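You operate a simulated robot arm through the tools that you are given. There is no shell and no other tool.

Carry out the task below with a simulated two-armed robot. There is one attempt and no reset: what you move stays moved.

## Task
Screw the hose coupling tight onto the pump's top port.
Fine: clamp and lock the pump first and leave it so.

The check looks at the end state, three seconds after you hand in, the way a careful person would. Anything else that was tipped, shoved, dropped, spilled or broken makes it a failure.

## Robot
Two 7-joint arms with three-finger grippers on one trunk that stands fixed in place. Base frame: the origin is at the foot of the trunk, x ahead of it, y to its left, z up. Units: cm, degrees, N and s.
The left shoulder is at [7, 14.6, 113.8], the right one opposite. With the tool pointing down near the work surface each hand reaches from about 10 to 66 cm from the base axis, measured 20 degrees to its own side. Payload 2.2 kg a hand.
Tool frame (each hand has its own): the origin (TCP) lies between the finger pads and is the grasp point; the fingertips stand 2.8 cm ahead of it; z points along the fingers, y is the line along which they close. The gripper opens to 10.2 cm; its body begins 7.1 cm behind the TCP.
Orientation is that of the tool frame in the base frame, as a unit quaternion [w, x, y, z]. With the fingers straight down and closing along the base's y, the tool's x points along the base's -x, its y along +y and its z along -z.

## Interface
- The arms move only by the tool move_arm. It takes "left_targets", "right_targets" or both (then of equal length, played together; a hand with none holds still); each is a list of rows, each a list of 7 numbers: the turn, a rotation vector about the tool's x, y, z in units of 8 degrees (1.0 is 8 degrees), then the shift along the tool's x, y, z in units of 20 mm (1.0 is 20 mm), then the gripper command, from -1 (fully open) to 1 (shut), values between in proportion. In form: [[wx, wy, wz, tx, ty, tz, gripper], ...]. A call has 1 to 20 rows; each row shifts and turns the commanded pose from where the row before left it, along the tool's axes as they then stand. A call with a number of a shift or a turn outside -1 to 1 is refused whole. Rows are played at 5 a second. More than 5 cm and 8.6 degrees between two rows, or a gripper value outside its range, and nothing of the call is played. A pose out of reach is approached as far as the arm can. The call stops where the force on the tool passes 40 N (or 10 N more than at its start, if that is more) or the arm is blocked; 0.2 s more then pass. Each finger travels about 20.35 cm/s and halts on what it meets, pressing with about 41 N; the grip force reading is that of the motor and also rises with nothing between the fingers. The clock runs only during rows and for 0.2 s after the last one: add rows that do not move to give the fingers time. It gives the time, the measured TCP pose, the force on the tool (base axes), the opening and the grip force at its end, in the units of the frame above (readings bear some noise), with the torque about the TCP (base axes, N m) and any sound that the robot's microphone picked up, and new pictures: "views" is both (left out), scene, wrist or none (wrist: the cameras of the hands that moved).
- Cameras (640 x 400 px; columns grow to the right, rows downward): "scene" is now at [12.52, 4.36, 136.46]; the picture's right is [0.49, -0.87, 0.00], its down [-0.54, -0.31, -0.79] and it looks along [0.68, 0.39, -0.62] (base axes); focal length 356 px, centre (320, 200). "left" rides on the left gripper at [7.2, 3.8, -8.6] in its tool frame; the picture's right is [-0.46, 0.89, 0.00], its down [-0.60, -0.32, -0.73] and it looks along [-0.65, -0.34, 0.68] (tool axes); focal length 256 px, centre (320, 200). "right" rides on the right gripper at [6.9, 4.4, -8.6] in its tool frame; the picture's right is [-0.53, 0.85, 0.00], its down [-0.58, -0.36, -0.73] and it looks along [-0.62, -0.39, 0.68] (tool axes); focal length 256 px, centre (320, 200). There is no depth. A picture from a camera that has moved, and an enlarged one, comes with that camera's place and axes in the base frame and with its lens.
- move_column(by): slides the trunk up (or, below 0, down) by that many cm; the arms and the scene camera ride with it, the base frame stays. It gives what a move gives, with no picture.
- head_to(pan, tilt): turns the head with the scene camera to pan (to the left, within 86 degrees either way) and tilt (down, from -29 to 69), counted from straight ahead of the robot. It gives what a move gives, and a new picture of the scene camera.
- inspect(camera, box): a new picture of the part [left, top, right, bottom] of that camera's present view, enlarged. No time passes.
- close_job(): hands the job in; it is judged then, once.

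Places have to be worked out from the pictures, the camera data and where the tool is seen. Open the grippers and draw the arms clear of the work before you hand the job in, unless the task says otherwise.

The tools are called after "Request:" as a command line: name --argument value ..., lists and objects as JSON in quotes. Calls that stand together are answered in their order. move_arm: Moves the arms, as the interface text tells. Its arguments: {"type":"object","properties":{"left_targets":{"type":"array","items":{"type":"array","items":{"type":"number"}}},"right_targets":{"type":"array","items":{"type":"array","items":{"type":"number"}}},"views":{"type":"string","enum":["both","scene","wrist","none"]}},"required":[]} The other tools are called the same way: move_column (by) moves the trunk up or down; head_to (pan, tilt) turns the head that bears the scene camera; inspect (camera, box) takes an enlarged picture of a part of a camera's view; close_job () hands the job in.

At the start:

```text
t: 0.0
left_tcp_pos: [38.56, 40.79, 108.05]
left_tcp_rot: [0.0, 0.0, 1.0, 0.001]
left_force: [1.0, 0.5, 0.2]
left_torque: [-0.01, 0.04, -0.02]
left_width: 10.19
left_gripper_force: 0.1
right_tcp_pos: [41.38, 1.28, 114.39]
right_tcp_rot: [-0.001, 0.0, 1.0, 0.0]
right_force: [0.5, 0.1, 0.0]
right_torque: [0.01, -0.01, -0.01]
right_width: 10.2
right_gripper_force: 0.1
trunk travel left (down, up): [-67.5, 26.5]
head pan, tilt (commanded): [29.6, 38.3]
```

scene: 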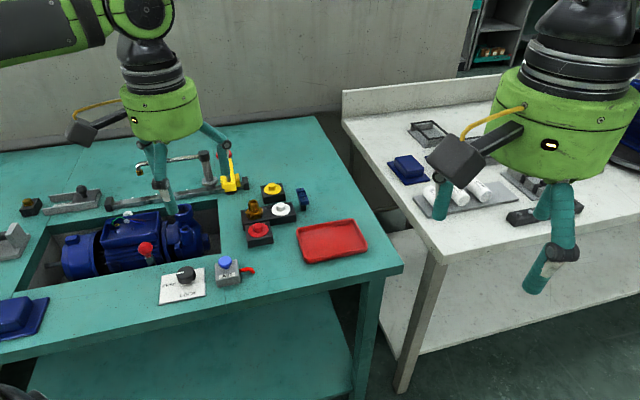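
right: 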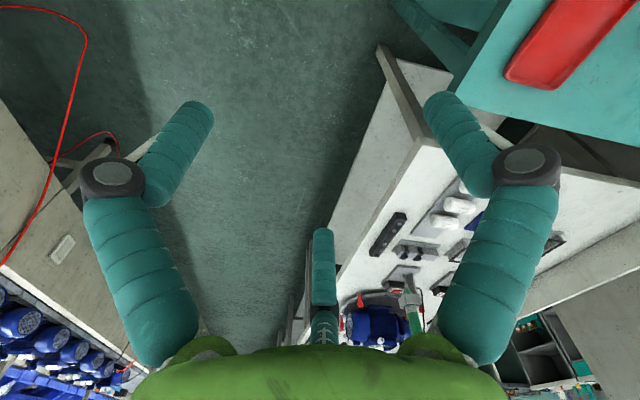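
left: 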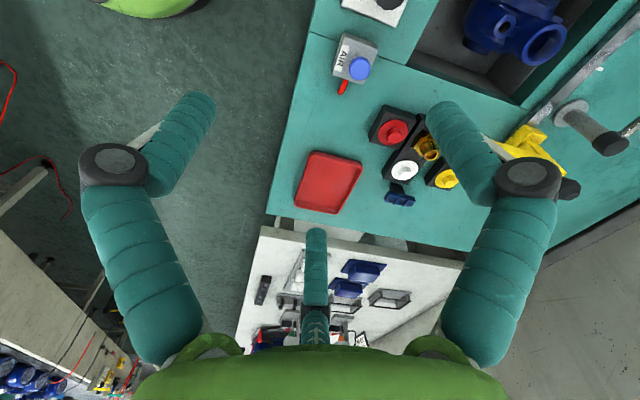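

The scene shows a green workbench with a blue pump in a recess, with clamps, couplings and an AIR box. I'll enlarge parts of the view to understand each item before moving.

Request:
inspect --camera "scene" --box '[0, 130, 240, 280]'

Request:
inspect --camera "scene" --box '[130, 140, 390, 310]'

Request:
inspect --camera "left" --box '[260, 0, 640, 238]'

```text
2.67 times, centred on (120, 205) of scene
camera zoom: at [12.52, 4.36, 136.46], right [0.49, -0.87, 0.0], down [-0.54, -0.31, -0.79], along [0.68, 0.39, -0.62], focal length 948 px, centre (853, 187)
```

zoom: 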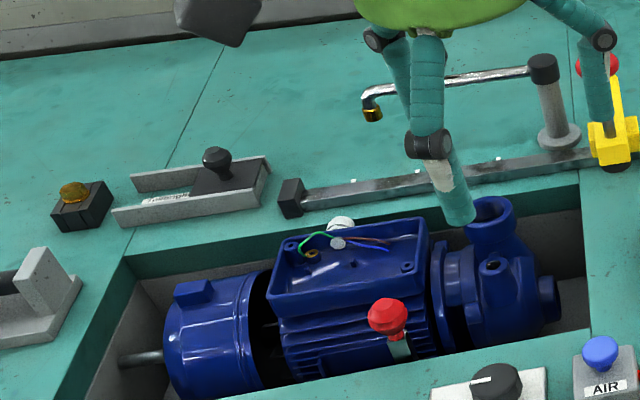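

```text
2.35 times, centred on (260, 225) of scene
camera zoom: at [12.52, 4.36, 136.46], right [0.49, -0.87, 0.0], down [-0.54, -0.31, -0.79], along [0.68, 0.39, -0.62], focal length 837 px, centre (461, 141)
```

zoom: 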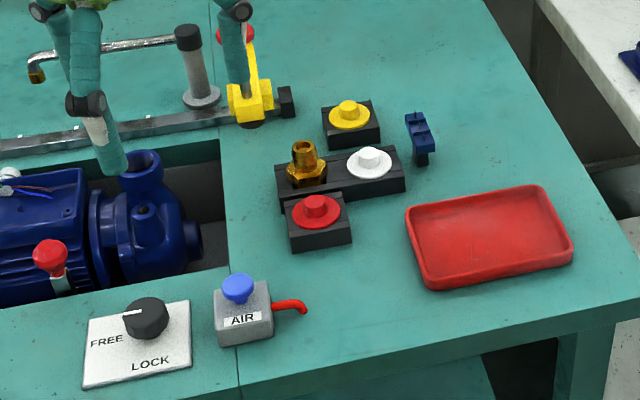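

```text
1.68 times, centred on (450, 119) of left
camera zoom: at [31.41, 44.56, 116.68], right [0.46, 0.89, 0.0], down [0.6, -0.32, 0.73], along [0.65, -0.34, -0.68], focal length 430 px, centre (102, 336)
```

zoom: 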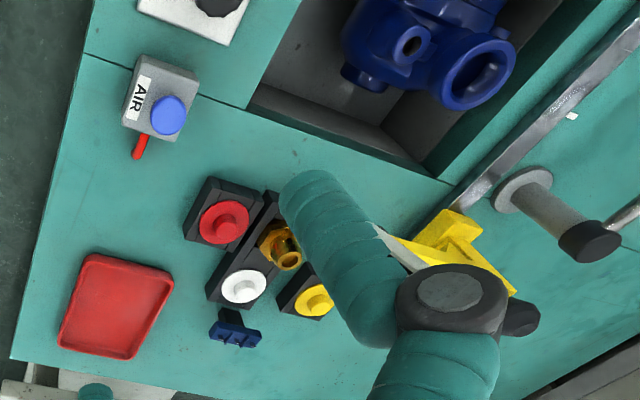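

I need a wider look around the bench before moving, so I turn the head further left and down toward the pump.

Request:
head_to --pan 50 --tilt 45

```text
t: 0.8
left_tcp_pos: [38.55, 40.76, 107.96]
left_tcp_rot: [0.0, -0.001, 1.0, 0.0]
left_force: [-0.3, 0.0, -0.2]
left_torque: [0.01, 0.0, -0.01]
left_width: 10.2
left_gripper_force: 0.1
right_tcp_pos: [41.26, 1.39, 114.38]
right_tcp_rot: [0.0, 0.0, 1.0, 0.0]
right_force: [0.2, -0.7, -0.1]
right_torque: [0.04, 0.03, 0.0]
right_width: 10.2
right_gripper_force: 0.1
trunk travel left (down, up): [-67.5, 26.5]
head pan, tilt (commanded): [50.0, 45.0]
camera scene: at [10.27, 6.33, 135.48], right [0.77, -0.64, 0.0], down [-0.45, -0.54, -0.71], along [0.46, 0.54, -0.71], focal length 356 px, centre (320, 200)
```

scene: 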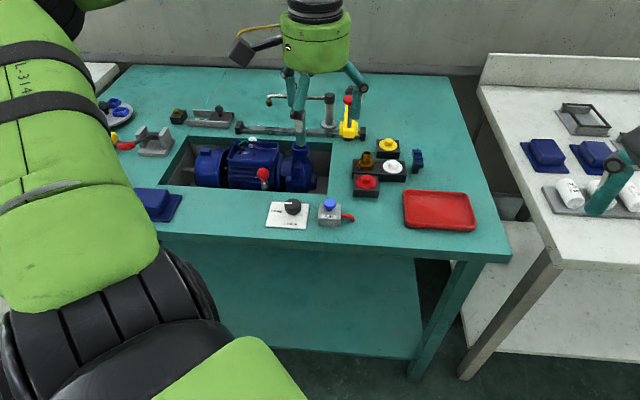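

Request:
inspect --camera "scene" --box '[90, 80, 250, 230]'

Request:
inspect --camera "scene" --box '[230, 80, 390, 180]'

Request:
inspect --camera "scene" --box '[230, 130, 430, 255]'

```text
2.67 times, centred on (170, 155) of scene
camera zoom: at [10.27, 6.33, 135.48], right [0.77, -0.64, 0.0], down [-0.45, -0.54, -0.71], along [0.46, 0.54, -0.71], focal length 948 px, centre (720, 320)
```

zoom: 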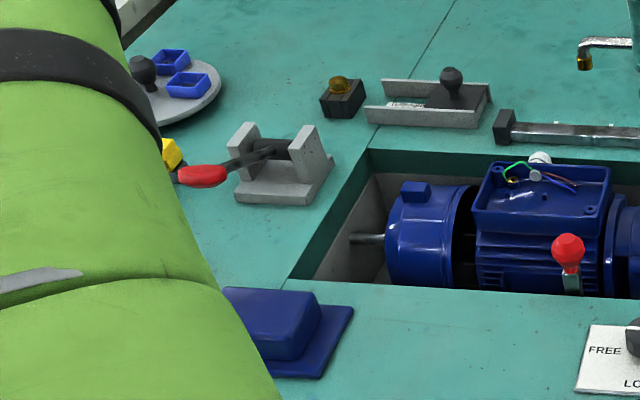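

```text
4.00 times, centred on (310, 130) of scene
camera zoom: at [10.27, 6.33, 135.48], right [0.77, -0.64, 0.0], down [-0.45, -0.54, -0.71], along [0.46, 0.54, -0.71], focal length 1422 px, centre (360, 480)
```

zoom: 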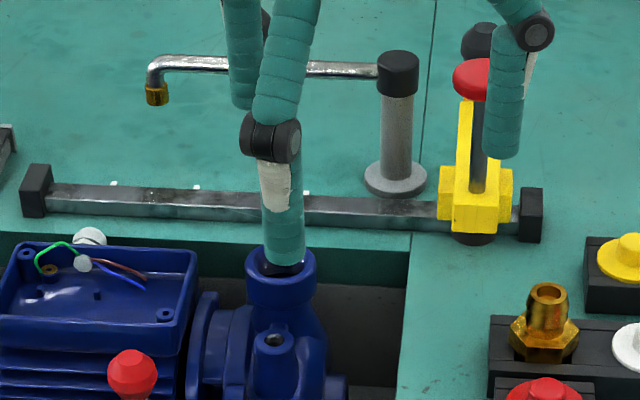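

```text
3.20 times, centred on (330, 192) of scene
camera zoom: at [10.27, 6.33, 135.48], right [0.77, -0.64, 0.0], down [-0.45, -0.54, -0.71], along [0.46, 0.54, -0.71], focal length 1138 px, centre (288, 224)
```

zoom: 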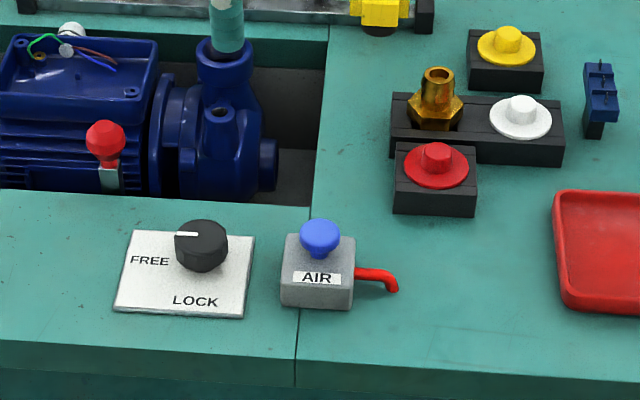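

From two views I place the brass coupling near [59.5, 48.5], top z≈86, the pump's top port near [53, 64.5, 82], and the table at z≈80. I now turn the left tool about its axis so that its camera looks toward the pump and recess.

Request:
move_arm --left_targets '[[0, 0, -1, 0.3, 0, 0, -1], [0, 0, -1, 0.3, 0, 0, -1], [0, 0, -1, 0, 0, 0, -1], [0, 0, -1, 0, 0, 0, -1], [0, 0, -1, 0, 0, 0, -1], [0, 0, -1, 0, 0, 0, -1], [0, 0, -1, 0, 0, 0, -1], [0, 0, -1, 0, 0, 0, -1], [0, 0, -1, 0, 0, 0, -1], [0, 0, -1, 0, 0, 0, -1]]' --views "both"

```text
t: 3.0
left_tcp_pos: [37.37, 40.63, 107.95]
left_tcp_rot: [0.0, -0.644, 0.765, 0.0]
left_force: [0.3, 0.0, 0.0]
left_torque: [-0.02, -0.02, 0.02]
left_width: 10.2
left_gripper_force: 0.1
right_tcp_pos: [41.26, 1.3, 114.52]
right_tcp_rot: [0.0, 0.0, 1.0, 0.0]
right_force: [0.3, -0.9, 0.2]
right_torque: [0.01, -0.01, 0.01]
right_width: 10.21
right_gripper_force: 0.0
trunk travel left (down, up): [-67.5, 26.5]
head pan, tilt (commanded): [50.0, 45.0]
camera scene: at [10.25, 6.33, 135.47], right [0.77, -0.64, 0.0], down [-0.45, -0.54, -0.71], along [0.45, 0.54, -0.71], focal length 356 px, centre (320, 200)
camera left: at [32.46, 34.2, 116.67], right [-0.79, 0.61, 0.0], down [0.42, 0.54, 0.73], along [0.45, 0.58, -0.68], focal length 256 px, centre (320, 200)
```

scene: 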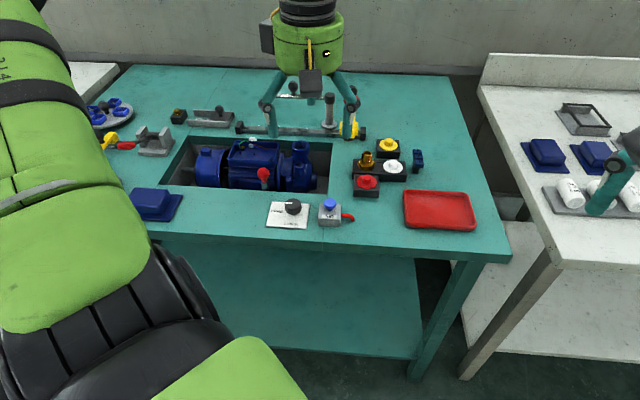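
left: 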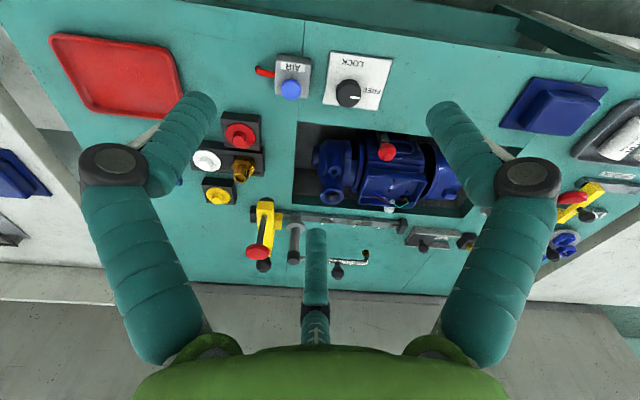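

The left camera now sees the whole bench (upside down). I enlarge the pump region and the yellow items.

Request:
inspect --camera "left" --box '[230, 40, 480, 290]'

Request:
inspect --camera "left" --box '[300, 130, 480, 230]'

Request:
inspect --camera "scene" --box '[170, 90, 380, 220]'

Request:
inspect --camera "left" --box '[480, 80, 640, 270]'

```text
1.60 times, centred on (355, 165) of left
camera zoom: at [32.46, 34.2, 116.67], right [-0.79, 0.61, 0.0], down [0.42, 0.54, 0.73], along [0.45, 0.58, -0.68], focal length 410 px, centre (264, 256)
```

zoom: 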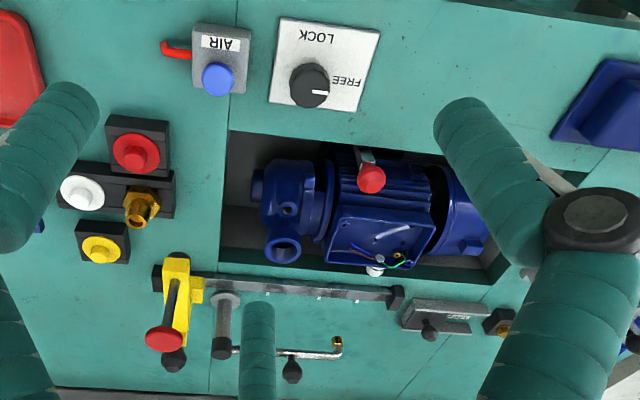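

```text
3.56 times, centred on (390, 180) of left
camera zoom: at [32.46, 34.2, 116.67], right [-0.79, 0.61, 0.0], down [0.42, 0.54, 0.73], along [0.45, 0.58, -0.68], focal length 910 px, centre (71, 271)
```

zoom: 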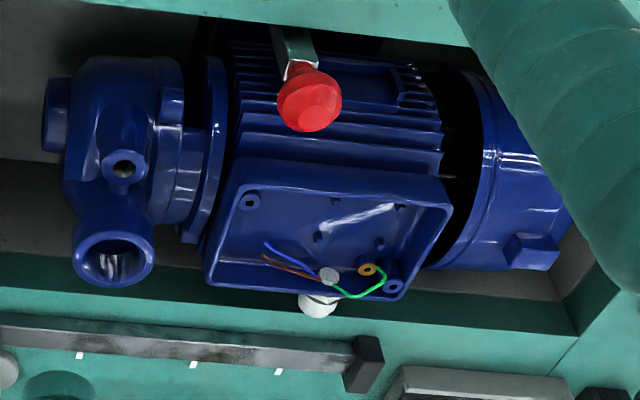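

```text
3.05 times, centred on (275, 155) of scene
camera zoom: at [10.25, 6.33, 135.47], right [0.77, -0.64, 0.0], down [-0.45, -0.54, -0.71], along [0.45, 0.54, -0.71], focal length 1084 px, centre (457, 337)
```

zoom: 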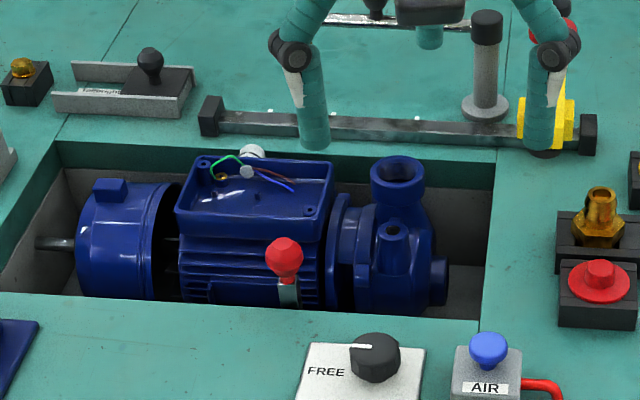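

```text
2.11 times, centred on (560, 175) of left
camera zoom: at [32.46, 34.2, 116.67], right [-0.79, 0.61, 0.0], down [0.42, 0.54, 0.73], along [0.45, 0.58, -0.68], focal length 539 px, centre (-185, 253)
```

zoom: 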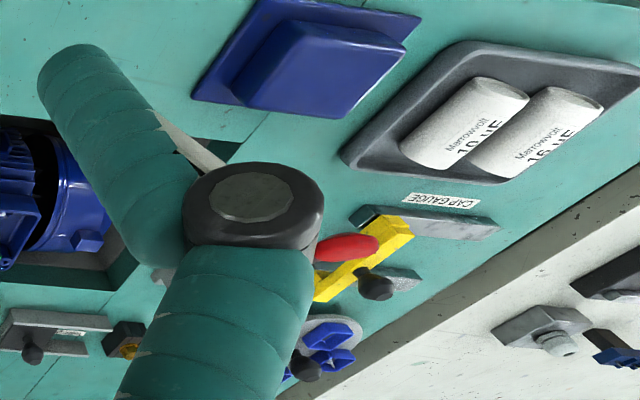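

The pump fixture has a red-knobbed lever at the recess's front edge (about [39.4, 61.4, 82]) and a FREE/LOCK knob at about [38, 48]. I lower the left hand in free air to look closer at the lever and recess.

Request:
move_arm --left_targets '[[0, 0, 0, -0.284, 0.41, 1, -1], [0, 0, 0, -0.284, 0.41, 1, -1], [0, 0, 0, -0.284, 0.41, 1, -1], [0, 0, 0, -0.284, 0.41, 1, -1], [0, 0, 0, -0.284, 0.41, 1, -1], [0, 0, 0, -0.284, 0.41, 1, -1]]' --views "wrist"

Request:
inspect --camera "left" --box '[200, 60, 460, 260]'

```text
t: 4.4
left_tcp_pos: [33.22, 45.0, 95.92]
left_tcp_rot: [0.0, -0.643, 0.766, 0.0]
left_force: [-0.4, 0.7, -0.3]
left_torque: [-0.04, -0.01, -0.01]
left_width: 10.19
left_gripper_force: 0.1
right_tcp_pos: [41.29, 1.37, 114.43]
right_tcp_rot: [0.0, 0.0, 1.0, -0.001]
right_force: [-0.5, -0.4, 0.1]
right_torque: [-0.04, 0.0, -0.01]
right_width: 10.18
right_gripper_force: 0.1
trunk travel left (down, up): [-67.5, 26.5]
head pan, tilt (commanded): [50.0, 45.0]
camera left: at [28.24, 38.48, 104.64], right [-0.79, 0.61, 0.0], down [0.42, 0.54, 0.73], along [0.45, 0.58, -0.68], focal length 256 px, centre (320, 200)
```

left: 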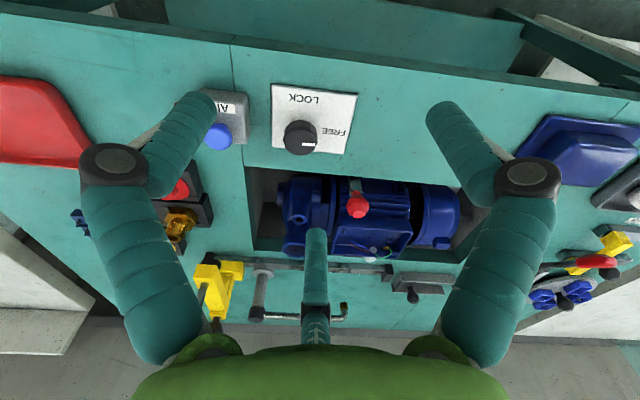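

```text
2.00 times, centred on (330, 160) of left
camera zoom: at [28.24, 38.48, 104.64], right [-0.79, 0.61, 0.0], down [0.42, 0.54, 0.73], along [0.45, 0.58, -0.68], focal length 512 px, centre (300, 280)
```

zoom: 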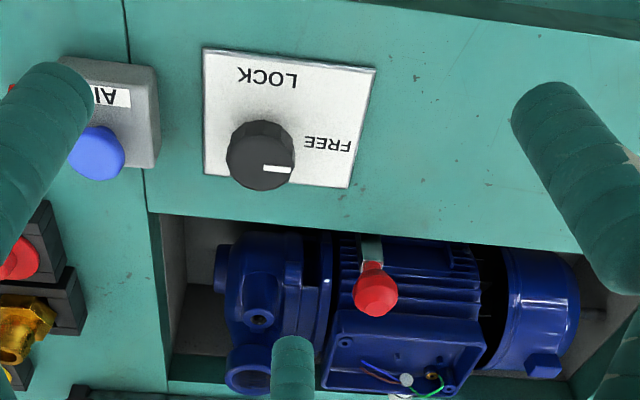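

Request:
inspect --camera "left" --box '[310, 160, 410, 225]'

Request:
inspect --camera "scene" --box '[225, 140, 305, 190]'

```text
6.15 times, centred on (360, 192) of left
camera zoom: at [28.24, 38.48, 104.64], right [-0.79, 0.61, 0.0], down [0.42, 0.54, 0.73], along [0.45, 0.58, -0.68], focal length 1575 px, centre (74, 246)
```

zoom: 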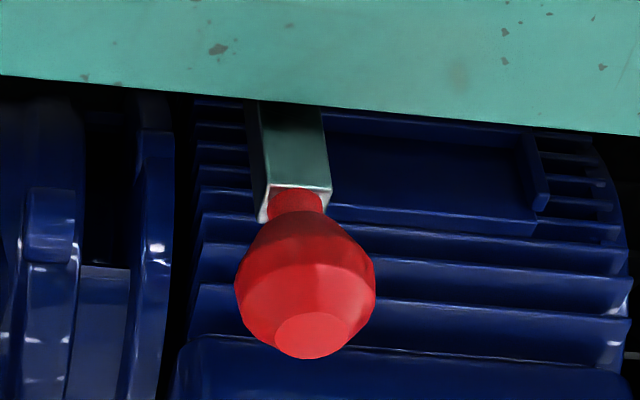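

```text
8.00 times, centred on (265, 165) of scene
camera zoom: at [10.25, 6.39, 135.47], right [0.77, -0.64, 0.0], down [-0.45, -0.54, -0.71], along [0.45, 0.54, -0.71], focal length 2844 px, centre (760, 480)
```

zoom: 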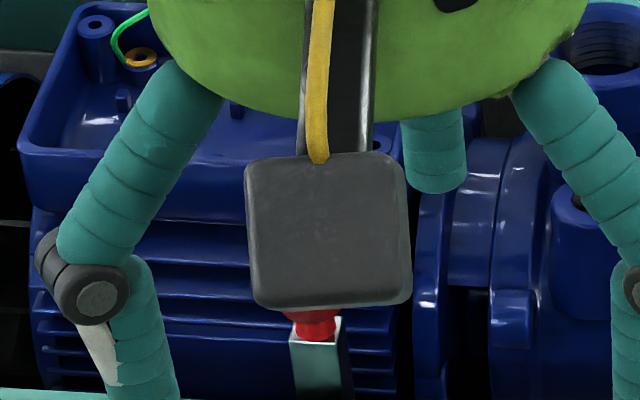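

The lever is a bar with a red bulb, standing in the recess ahead of the motor; its pivot is hidden. I move the left hand above the right end of the recess and yaw it so the camera looks along the recess toward the lever.

Request:
move_arm --left_targets '[[0, 0, 0, -0.586, -0.84, -0.2, -1], [0, 0, 0, -0.586, -0.84, -0.2, -1], [0, 0, 0, -0.586, -0.84, 0, -1], [0, 0, 0, -0.586, -0.84, 0, -1], [0, 0, 0, -0.586, -0.84, 0, -1], [0, 0, 0, -0.586, -0.84, 0, -1], [0, 0, 0, -0.586, -0.84, 0, -1], [0, 0, -1, 0, 0, 0, -1], [0, 0, -1, 0, 0, 0, -1], [0, 0, -1, 0, 0, 0, -1], [0, 0, -1, 0, 0, 0, -1], [0, 0, -1, 0, 0, 0, -1], [0, 0, -1, 0, 0, 0, -1], [0, 0, -1, 0, 0, 0, -1], [0, 0, -1, 0, 0, 0, -1], [0, 0, -1, 0, 0, 0, -1], [0, 0, -1, 0, 0, 0, -1]]' --views "wrist"

Request:
inspect --camera "left" --box '[180, 20, 460, 210]'

```text
t: 8.0
left_tcp_pos: [46.24, 50.92, 96.9]
left_tcp_rot: [0.0, 0.985, -0.172, 0.0]
left_force: [-0.3, 0.0, 0.0]
left_torque: [-0.05, -0.01, -0.03]
left_width: 10.21
left_gripper_force: 0.0
right_tcp_pos: [41.32, 1.31, 114.45]
right_tcp_rot: [0.001, 0.001, 1.0, 0.0]
right_force: [0.0, -0.7, 0.1]
right_torque: [0.02, 0.01, -0.02]
right_width: 10.22
right_gripper_force: 0.0
trunk travel left (down, up): [-67.5, 26.5]
head pan, tilt (commanded): [50.0, 45.0]
camera left: at [51.7, 44.9, 105.51], right [-0.74, -0.68, 0.0], down [-0.46, 0.5, 0.73], along [-0.49, 0.54, -0.68], focal length 256 px, centre (320, 200)
```

left: 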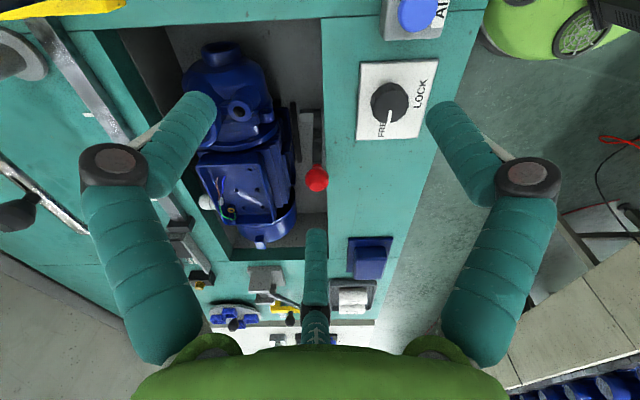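

```text
2.11 times, centred on (320, 115) of left
camera zoom: at [51.7, 44.9, 105.51], right [-0.74, -0.68, 0.0], down [-0.46, 0.5, 0.73], along [-0.49, 0.54, -0.68], focal length 539 px, centre (320, 379)
```

zoom: 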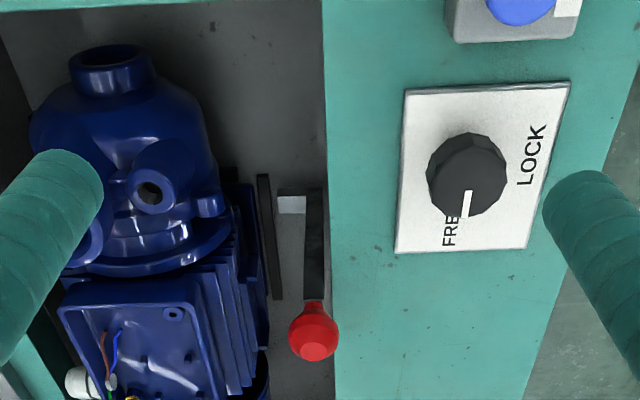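

Request:
inspect --camera "left" --box '[270, 80, 350, 200]'

Request:
inspect --camera "left" --box '[170, 180, 330, 280]'

```text
3.33 times, centred on (310, 140) of left
camera zoom: at [51.7, 44.9, 105.51], right [-0.74, -0.68, 0.0], down [-0.46, 0.5, 0.73], along [-0.49, 0.54, -0.68], focal length 853 px, centre (353, 400)
```

zoom: 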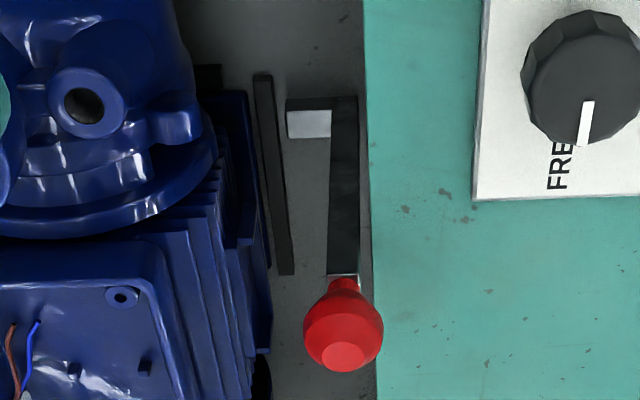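

```text
4.00 times, centred on (250, 230) of left
camera zoom: at [51.7, 44.9, 105.51], right [-0.74, -0.68, 0.0], down [-0.46, 0.5, 0.73], along [-0.49, 0.54, -0.68], focal length 1024 px, centre (600, 80)
```

zoom: 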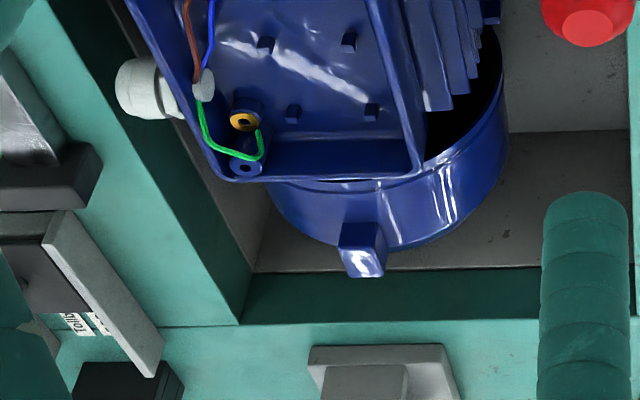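

The lever stands vertically with a foot at its bottom toward the pump, and a black plate sits beside the motor. I go closer to see how it pivots.

Request:
move_arm --left_targets '[[0, 0, 0, -0.8, -0.39, 0.75, -1], [0, 0, 0, -0.8, -0.39, 0.75, -1], [0, 0, 0, -0.8, -0.39, 0.75, -1], [0, 0, 0, -0.8, -0.39, 0.75, -1]]' --views "wrist"

Request:
inspect --camera "left" --box '[240, 20, 360, 180]'

```text
t: 9.0
left_tcp_pos: [41.24, 56.26, 90.61]
left_tcp_rot: [0.0, 0.985, -0.174, -0.001]
left_force: [-0.7, 0.0, 0.1]
left_torque: [-0.02, 0.0, -0.01]
left_width: 10.19
left_gripper_force: 0.1
right_tcp_pos: [41.33, 1.41, 114.52]
right_tcp_rot: [0.0, 0.0, 1.0, -0.001]
right_force: [-0.1, 0.5, -0.8]
right_torque: [-0.03, 0.0, 0.02]
right_width: 10.2
right_gripper_force: 0.0
trunk travel left (down, up): [-67.5, 26.5]
head pan, tilt (commanded): [50.0, 45.0]
camera left: at [46.72, 50.12, 99.38], right [-0.74, -0.67, 0.0], down [-0.46, 0.51, 0.73], along [-0.49, 0.54, -0.68], focal length 256 px, centre (320, 200)
```

left: 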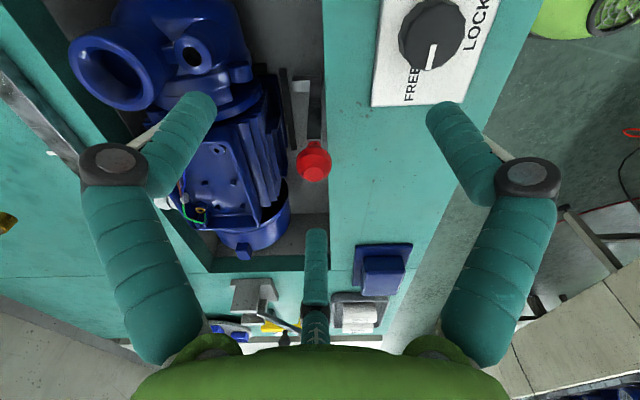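

```text
2.50 times, centred on (300, 100) of left
camera zoom: at [46.72, 50.12, 99.38], right [-0.74, -0.67, 0.0], down [-0.46, 0.51, 0.73], along [-0.49, 0.54, -0.68], focal length 640 px, centre (370, 450)
```

zoom: 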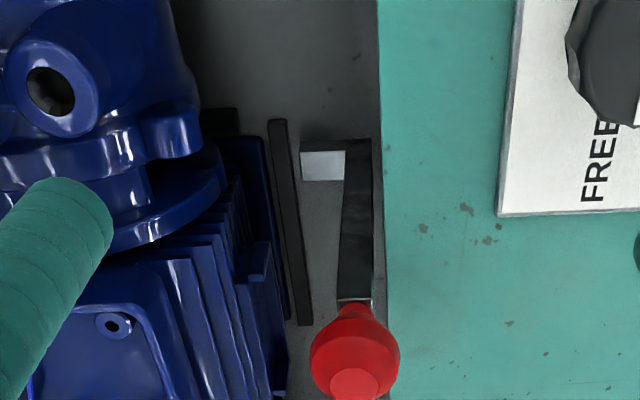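

The black bar lies horizontally along the motor's side and the lever's foot points at it. I tilt the hand so its camera looks almost straight down on the lever.

Request:
move_arm --left_targets '[[-0.418, 0.905, 0, 0, 0, 0, -1], [-0.418, 0.905, 0, 0, 0, 0, -1], [-0.418, 0.905, 0, 0, 0, 0, -1], [-0.418, 0.905, 0, 0, 0, 0, -1]]' --views "both"

Request:
inspect --camera "left" --box '[230, 70, 390, 230]'

```text
t: 10.0
left_tcp_pos: [41.26, 56.07, 90.85]
left_tcp_rot: [0.158, 0.946, -0.168, 0.227]
left_force: [-0.7, -0.3, -0.9]
left_torque: [0.02, 0.01, -0.03]
left_width: 10.19
left_gripper_force: 0.0
right_tcp_pos: [41.36, 1.53, 114.54]
right_tcp_rot: [0.0, -0.001, 1.0, -0.001]
right_force: [0.2, 0.8, 0.0]
right_torque: [-0.03, 0.0, 0.01]
right_width: 10.18
right_gripper_force: 0.0
trunk travel left (down, up): [-67.5, 26.5]
head pan, tilt (commanded): [50.0, 45.0]
camera scene: at [10.23, 6.41, 135.48], right [0.77, -0.64, 0.0], down [-0.45, -0.54, -0.71], along [0.45, 0.54, -0.71], focal length 356 px, centre (320, 200)
camera left: at [42.63, 54.14, 102.5], right [-0.73, -0.68, -0.03], down [-0.66, 0.7, 0.26], along [-0.16, 0.21, -0.97], focal length 256 px, centre (320, 200)
```

scene: 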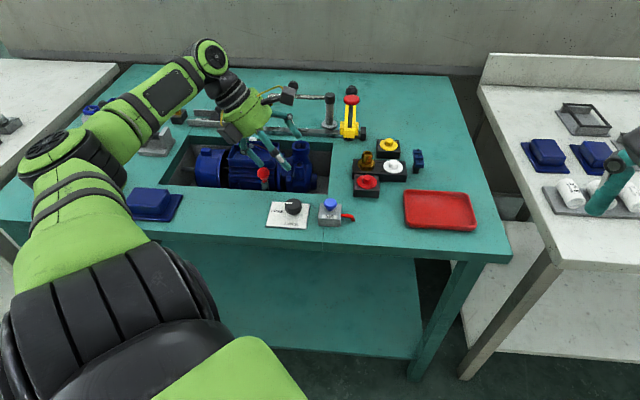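
left: 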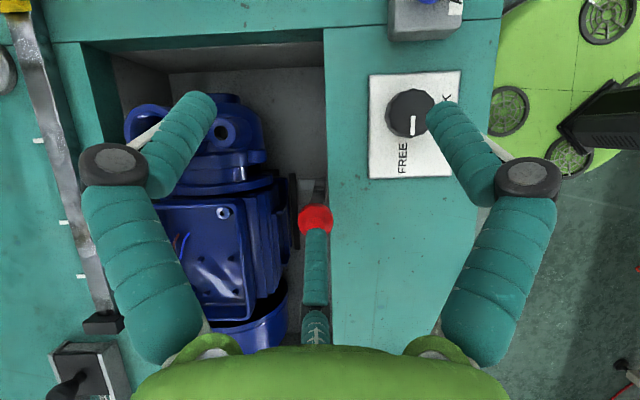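

```text
2.50 times, centred on (310, 150) of left
camera zoom: at [42.63, 54.14, 102.5], right [-0.73, -0.68, -0.03], down [-0.66, 0.7, 0.26], along [-0.16, 0.21, -0.97], focal length 640 px, centre (345, 325)
```

zoom: 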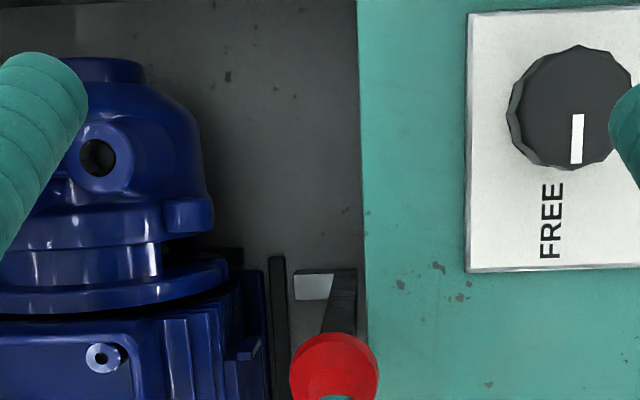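

Request:
inspect --camera "left" --box '[285, 160, 345, 240]'

Request:
inspect --camera "scene" --box '[235, 155, 295, 195]'

```text
5.00 times, centred on (315, 200) of left
camera zoom: at [42.63, 54.14, 102.5], right [-0.73, -0.68, -0.03], down [-0.66, 0.7, 0.26], along [-0.16, 0.21, -0.97], focal length 1280 px, centre (345, 200)
```

zoom: 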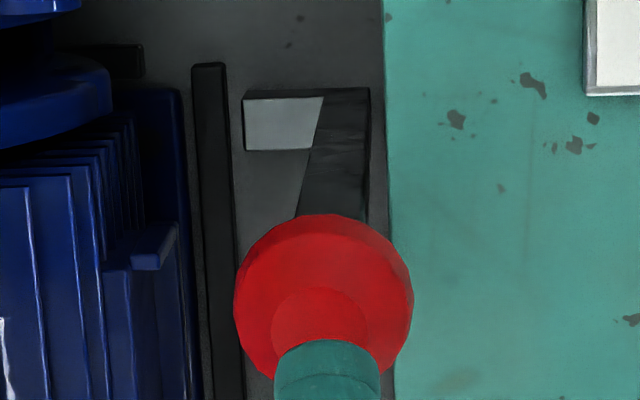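

```text
10.00 times, centred on (265, 175) of scene
camera zoom: at [10.23, 6.41, 135.48], right [0.77, -0.64, 0.0], down [-0.45, -0.54, -0.71], along [0.45, 0.54, -0.71], focal length 3556 px, centre (870, 450)
```

zoom: 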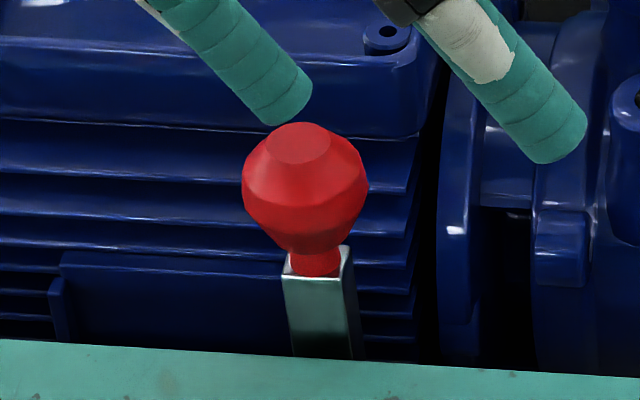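

Request:
inspect --camera "scene" --box '[220, 70, 380, 170]'

Request:
inspect --camera "scene" --box '[340, 130, 440, 200]'

Request:
inspect --camera "scene" --box '[80, 90, 240, 200]'

```text
4.00 times, centred on (300, 120) of scene
camera zoom: at [10.23, 6.41, 135.48], right [0.77, -0.64, 0.0], down [-0.45, -0.54, -0.71], along [0.45, 0.54, -0.71], focal length 1422 px, centre (400, 520)
```

zoom: 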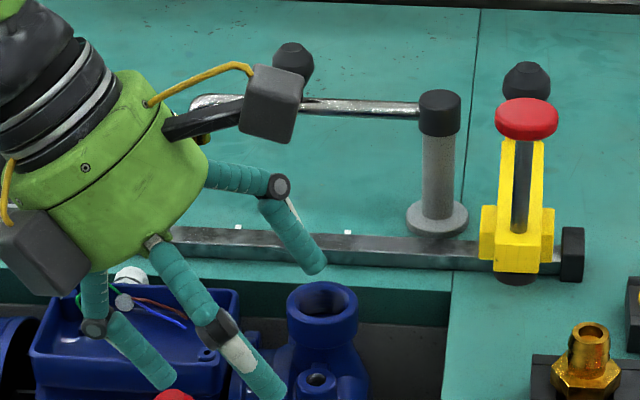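

```text
5.71 times, centred on (390, 165) of scene
camera zoom: at [10.23, 6.41, 135.48], right [0.77, -0.64, 0.0], down [-0.45, -0.54, -0.71], along [0.45, 0.54, -0.71], focal length 2032 px, centre (-80, 400)
```

zoom: 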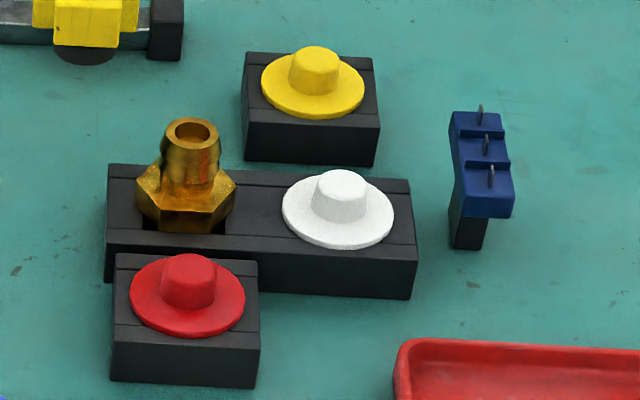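

```text
3.64 times, centred on (160, 145) of scene
camera zoom: at [10.23, 6.41, 135.48], right [0.77, -0.64, 0.0], down [-0.45, -0.54, -0.71], along [0.45, 0.54, -0.71], focal length 1293 px, centre (902, 400)
```

zoom: 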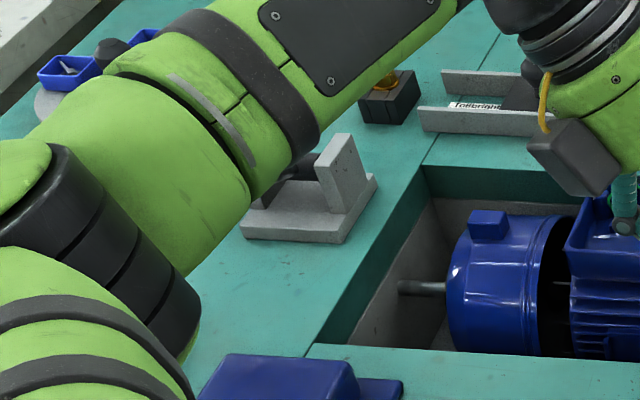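

The lever bar with red bulb (center ≈[38.9, 59.5, 84.0]) is the pump clamp; its direction of travel is unclear, so I will hold the bulb and feel. I straighten the tool, close it to about 6 cm, and move above the bulb.

Request:
move_arm --left_targets '[[0.418, -0.905, 0, 0, 0, -0.5, -0.2], [0.418, -0.905, 0, 0, 0, 0, -0.2], [0.418, -0.905, 0, 0, 0, 0, -0.2], [0.418, -0.905, 0, 0, 0, 0, -0.2], [0, 0, 0, -0.565, -0.403, 0, -0.2], [0, 0, 0, -0.565, -0.403, 0, -0.2], [0, 0, 0, -0.565, -0.403, 0, -0.2], [0, 0, 0, 0, 0, 0, -0.2]]' --views "both"

Request:
inspect --camera "left" --box '[220, 80, 420, 260]'

Request:
inspect --camera "scene" --box '[200, 100, 330, 200]'

```text
t: 11.8
left_tcp_pos: [38.42, 59.83, 91.7]
left_tcp_rot: [0.0, 0.985, -0.173, 0.001]
left_force: [0.1, -0.2, 0.1]
left_torque: [0.0, -0.02, -0.01]
left_width: 6.15
left_gripper_force: 0.0
right_tcp_pos: [41.29, 1.34, 114.51]
right_tcp_rot: [0.0, 0.0, 1.0, 0.0]
right_force: [0.0, -0.2, -0.2]
right_torque: [0.0, 0.0, 0.04]
right_width: 10.18
right_gripper_force: 0.0
trunk travel left (down, up): [-67.5, 26.5]
head pan, tilt (commanded): [50.0, 45.0]
camera scene: at [10.25, 6.34, 135.47], right [0.77, -0.64, 0.0], down [-0.45, -0.54, -0.71], along [0.45, 0.54, -0.71], focal length 356 px, centre (320, 200)
camera left: at [43.95, 53.79, 100.38], right [-0.74, -0.67, 0.0], down [-0.46, 0.5, 0.73], along [-0.49, 0.54, -0.68], focal length 256 px, centre (320, 200)
```

scene: 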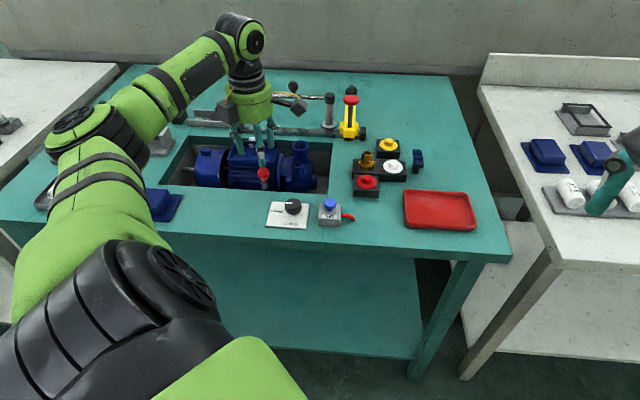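
left: 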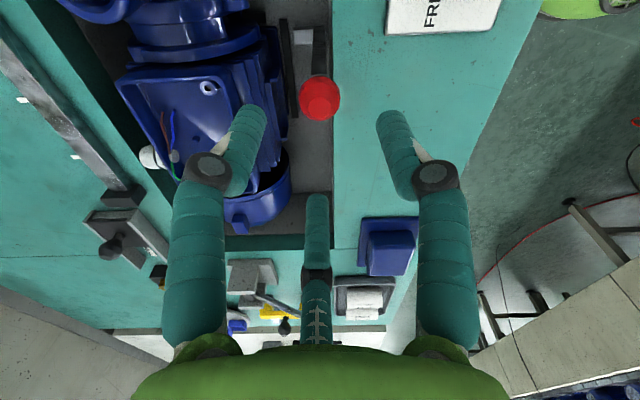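

```text
2.22 times, centred on (320, 170) of left
camera zoom: at [43.95, 53.79, 100.38], right [-0.74, -0.67, 0.0], down [-0.46, 0.5, 0.73], along [-0.49, 0.54, -0.68], focal length 569 px, centre (320, 267)
```

zoom: 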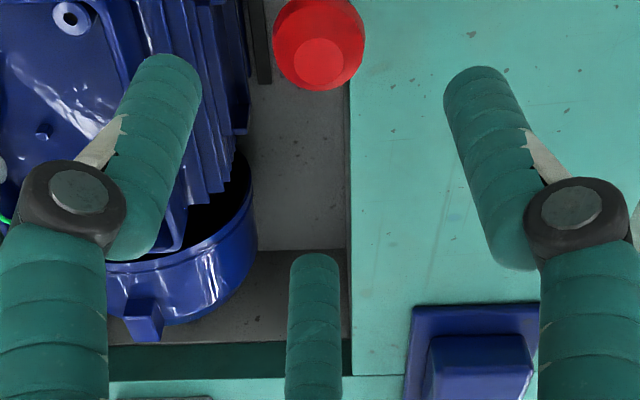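

```text
4.00 times, centred on (265, 150) of scene
camera zoom: at [10.25, 6.34, 135.47], right [0.77, -0.64, 0.0], down [-0.45, -0.54, -0.71], along [0.45, 0.54, -0.71], focal length 1422 px, centre (540, 400)
```

zoom: 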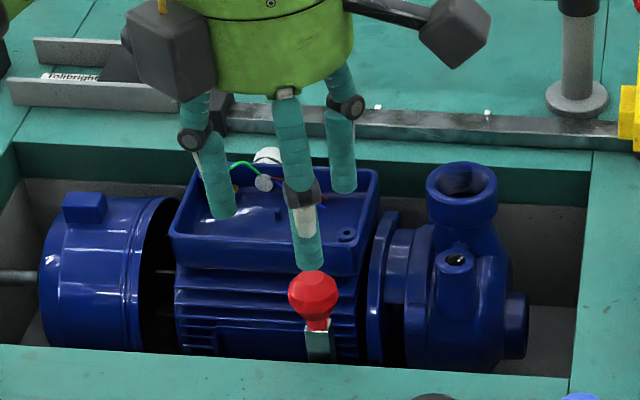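

The bulb lies straight under the tool axis at z≈83.4. I descend 7 cm so the fingers surround it, still clear of the table, then look.

Request:
move_arm --left_targets '[[0, 0, 0, 0, 0, 0.9, -0.2], [0, 0, 0, 0, 0, 0.9, -0.2], [0, 0, 0, 0, 0, 0.9, -0.2], [0, 0, 0, 0, 0, 0.8, -0.2], [0, 0, 0, 0, 0, 0, -0.2]]' --views "both"

Request:
inspect --camera "left" --box '[220, 80, 420, 260]'

Request:
inspect --camera "scene" --box '[220, 130, 310, 200]'

```text
t: 13.0
left_tcp_pos: [38.48, 59.93, 84.47]
left_tcp_rot: [0.0, 0.985, -0.173, 0.0]
left_force: [0.1, -0.3, 0.5]
left_torque: [0.02, 0.02, -0.02]
left_width: 6.12
left_gripper_force: 0.0
right_tcp_pos: [41.14, 1.29, 114.61]
right_tcp_rot: [0.0, 0.0, 1.0, 0.001]
right_force: [0.1, 1.1, -0.1]
right_torque: [-0.03, 0.03, 0.0]
right_width: 10.19
right_gripper_force: 0.0
trunk travel left (down, up): [-67.5, 26.5]
head pan, tilt (commanded): [50.0, 45.0]
camera scene: at [10.24, 6.31, 135.48], right [0.77, -0.64, 0.0], down [-0.45, -0.54, -0.71], along [0.45, 0.54, -0.71], focal length 356 px, centre (320, 200)
camera left: at [44.01, 53.78, 93.27], right [-0.74, -0.67, 0.0], down [-0.46, 0.5, 0.73], along [-0.49, 0.54, -0.68], focal length 256 px, centre (320, 200)
```

scene: 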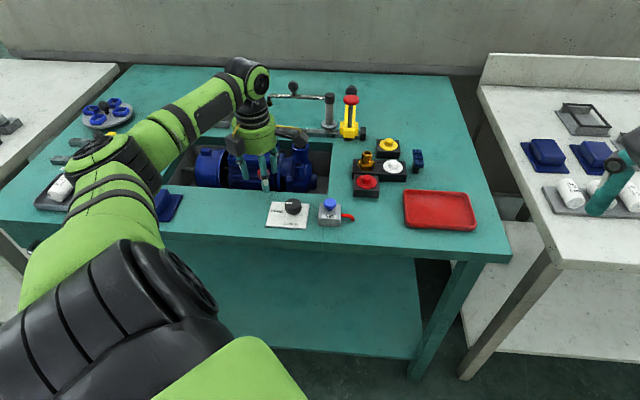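
left: 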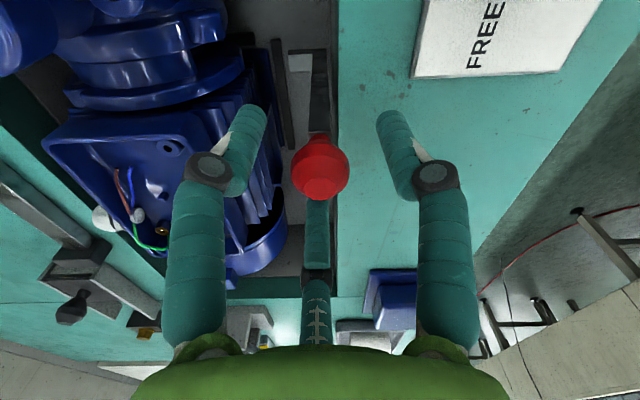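

```text
2.22 times, centred on (320, 170) of left
camera zoom: at [44.01, 53.78, 93.27], right [-0.74, -0.67, 0.0], down [-0.46, 0.5, 0.73], along [-0.49, 0.54, -0.68], focal length 569 px, centre (320, 267)
```

zoom: 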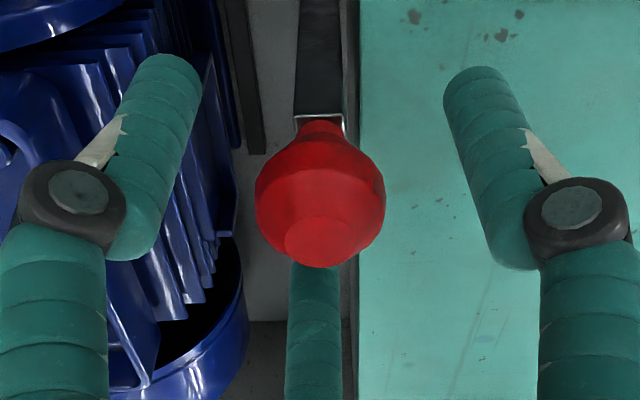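

```text
5.71 times, centred on (265, 165) of scene
camera zoom: at [10.24, 6.31, 135.48], right [0.77, -0.64, 0.0], down [-0.45, -0.54, -0.71], along [0.45, 0.54, -0.71], focal length 2032 px, centre (634, 400)
```

zoom: 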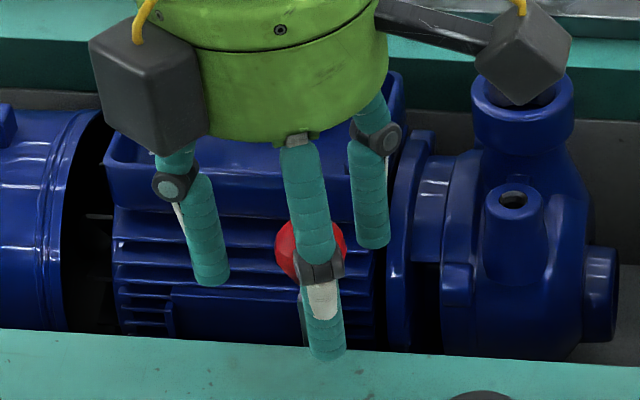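

The bulb sits centered between the three fingers with clearance all around. I close the gripper on it without moving.

Request:
move_arm --left_targets '[[0, 0, 0, 0, 0, 0, 0.3], [0, 0, 0, 0, 0, 0, 1], [0, 0, 0, 0, 0, 0, 1], [0, 0, 0, 0, 0, 0, 1]]' --views "wrist"

Request:
inspect --camera "left" --box '[220, 80, 420, 260]'

```text
t: 14.0
left_tcp_pos: [38.59, 59.83, 84.58]
left_tcp_rot: [0.001, 0.985, -0.174, 0.0]
left_force: [0.5, 0.1, 0.0]
left_torque: [-0.09, -0.21, 0.19]
left_width: 3.0
left_gripper_force: 45.1
right_tcp_pos: [41.27, 1.35, 114.36]
right_tcp_rot: [0.0, 0.0, 1.0, 0.0]
right_force: [0.1, -0.2, 0.8]
right_torque: [-0.01, 0.02, 0.01]
right_width: 10.18
right_gripper_force: 0.0
trunk travel left (down, up): [-67.5, 26.5]
head pan, tilt (commanded): [50.0, 45.0]
camera left: at [44.04, 53.8, 93.27], right [-0.74, -0.67, 0.0], down [-0.46, 0.5, 0.73], along [-0.49, 0.54, -0.68], focal length 256 px, centre (320, 200)
```

left: 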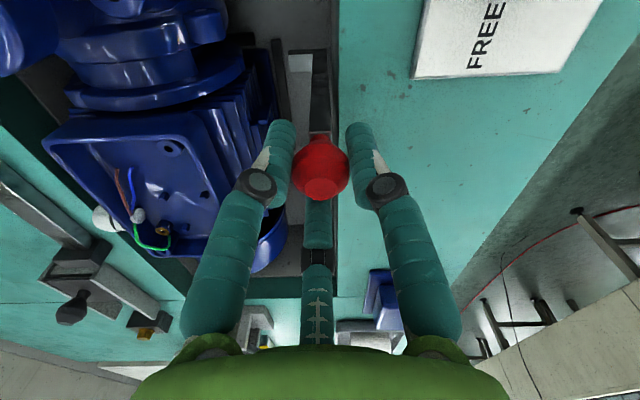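

```text
2.22 times, centred on (320, 170) of left
camera zoom: at [44.04, 53.8, 93.27], right [-0.74, -0.67, 0.0], down [-0.46, 0.5, 0.73], along [-0.49, 0.54, -0.68], focal length 569 px, centre (320, 267)
```

zoom: 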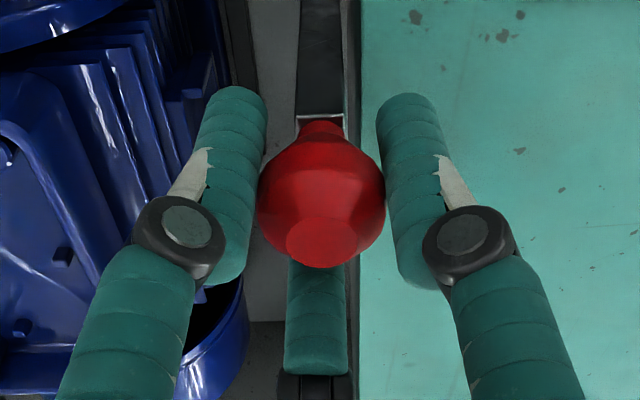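

The bulb is held (width 3.0). I test the lever's freedom with a 6 mm push toward the motor (+v) and read the force.

Request:
move_arm --left_targets '[[0, 0, 0, 0.0625, -0.136, 0, 1], [0, 0, 0, 0.0625, -0.136, 0, 1], [0, 0, 0, 0, 0, 0, 1]]' --views "none"

```text
t: 14.8
left_tcp_pos: [38.88, 60.4, 84.52]
left_tcp_rot: [0.001, 0.985, -0.174, 0.0]
left_force: [-0.8, -2.3, -3.2]
left_torque: [-0.33, 0.05, 0.14]
left_width: 2.96
left_gripper_force: 45.0
right_tcp_pos: [41.37, 1.37, 114.44]
right_tcp_rot: [0.001, 0.0, 1.0, 0.0]
right_force: [0.2, 0.1, -0.1]
right_torque: [0.03, 0.0, 0.0]
right_width: 10.21
right_gripper_force: 0.1
trunk travel left (down, up): [-67.5, 26.5]
head pan, tilt (commanded): [50.0, 45.0]
```

The lever yields toward the motor with only ~3 N, so it hinges about the table's long axis. I continue along the arc with a matching tilt, another 2 cm.

Request:
move_arm --left_targets '[[-0.226, -0.104, 0, 0.104, -0.226, 0, 1], [-0.226, -0.104, 0, 0.104, -0.226, 0, 1], [-0.226, -0.104, 0, 0.104, -0.226, 0, 1], [-0.226, -0.104, 0, 0.104, -0.226, 0, 1], [0, 0, 0, 0, 0, 0, 1]]' --views "both"

Request:
inspect --camera "left" --box '[220, 80, 420, 260]'

Request:
inspect --camera "scene" --box '[220, 130, 310, 200]'

```text
t: 16.0
left_tcp_pos: [40.78, 61.44, 84.64]
left_tcp_rot: [0.058, 0.982, -0.175, -0.037]
left_force: [15.7, -11.8, -0.7]
left_torque: [0.8, -1.24, -0.02]
left_width: 2.82
left_gripper_force: 45.1
right_tcp_pos: [41.6, 1.22, 114.49]
right_tcp_rot: [-0.002, 0.0, 1.0, 0.001]
right_force: [0.5, 0.4, 1.2]
right_torque: [-0.02, -0.02, 0.02]
right_width: 10.2
right_gripper_force: 0.1
trunk travel left (down, up): [-67.5, 26.5]
head pan, tilt (commanded): [50.0, 45.0]
camera scene: at [10.58, 6.08, 135.47], right [0.77, -0.64, 0.0], down [-0.46, -0.54, -0.71], along [0.45, 0.54, -0.71], focal length 356 px, centre (320, 200)
camera left: at [47.05, 56.22, 93.34], right [-0.74, -0.66, 0.14], down [-0.39, 0.58, 0.72], along [-0.55, 0.47, -0.68], focal length 256 px, centre (320, 200)
```

scene: 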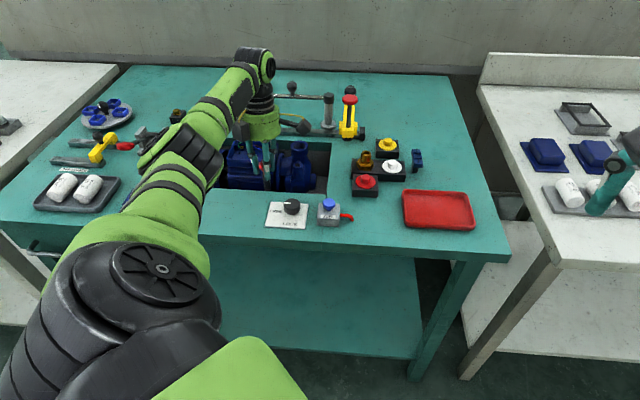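
left: 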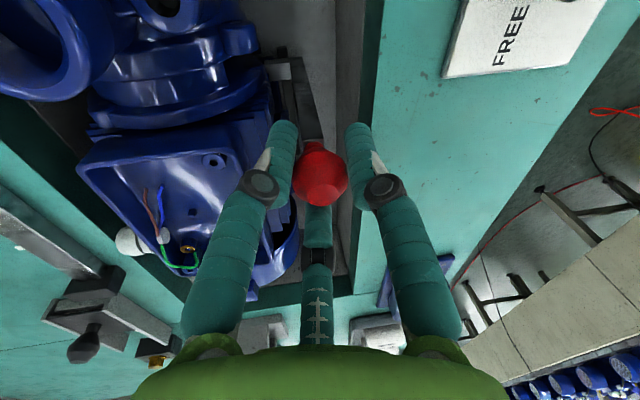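

```text
2.22 times, centred on (320, 170) of left
camera zoom: at [47.05, 56.22, 93.34], right [-0.74, -0.66, 0.14], down [-0.39, 0.58, 0.72], along [-0.55, 0.47, -0.68], focal length 569 px, centre (320, 267)
```

zoom: 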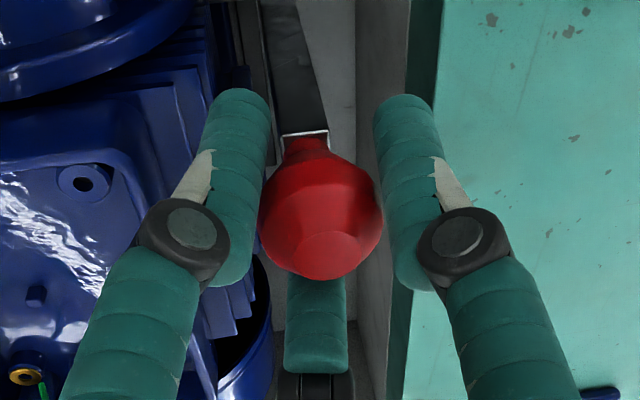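

```text
5.71 times, centred on (265, 165) of scene
camera zoom: at [10.58, 6.08, 135.47], right [0.77, -0.64, 0.0], down [-0.46, -0.54, -0.71], along [0.45, 0.54, -0.71], focal length 2032 px, centre (634, 400)
```

zoom: 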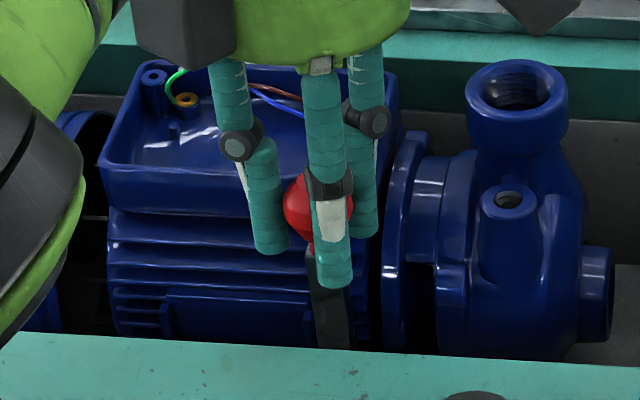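

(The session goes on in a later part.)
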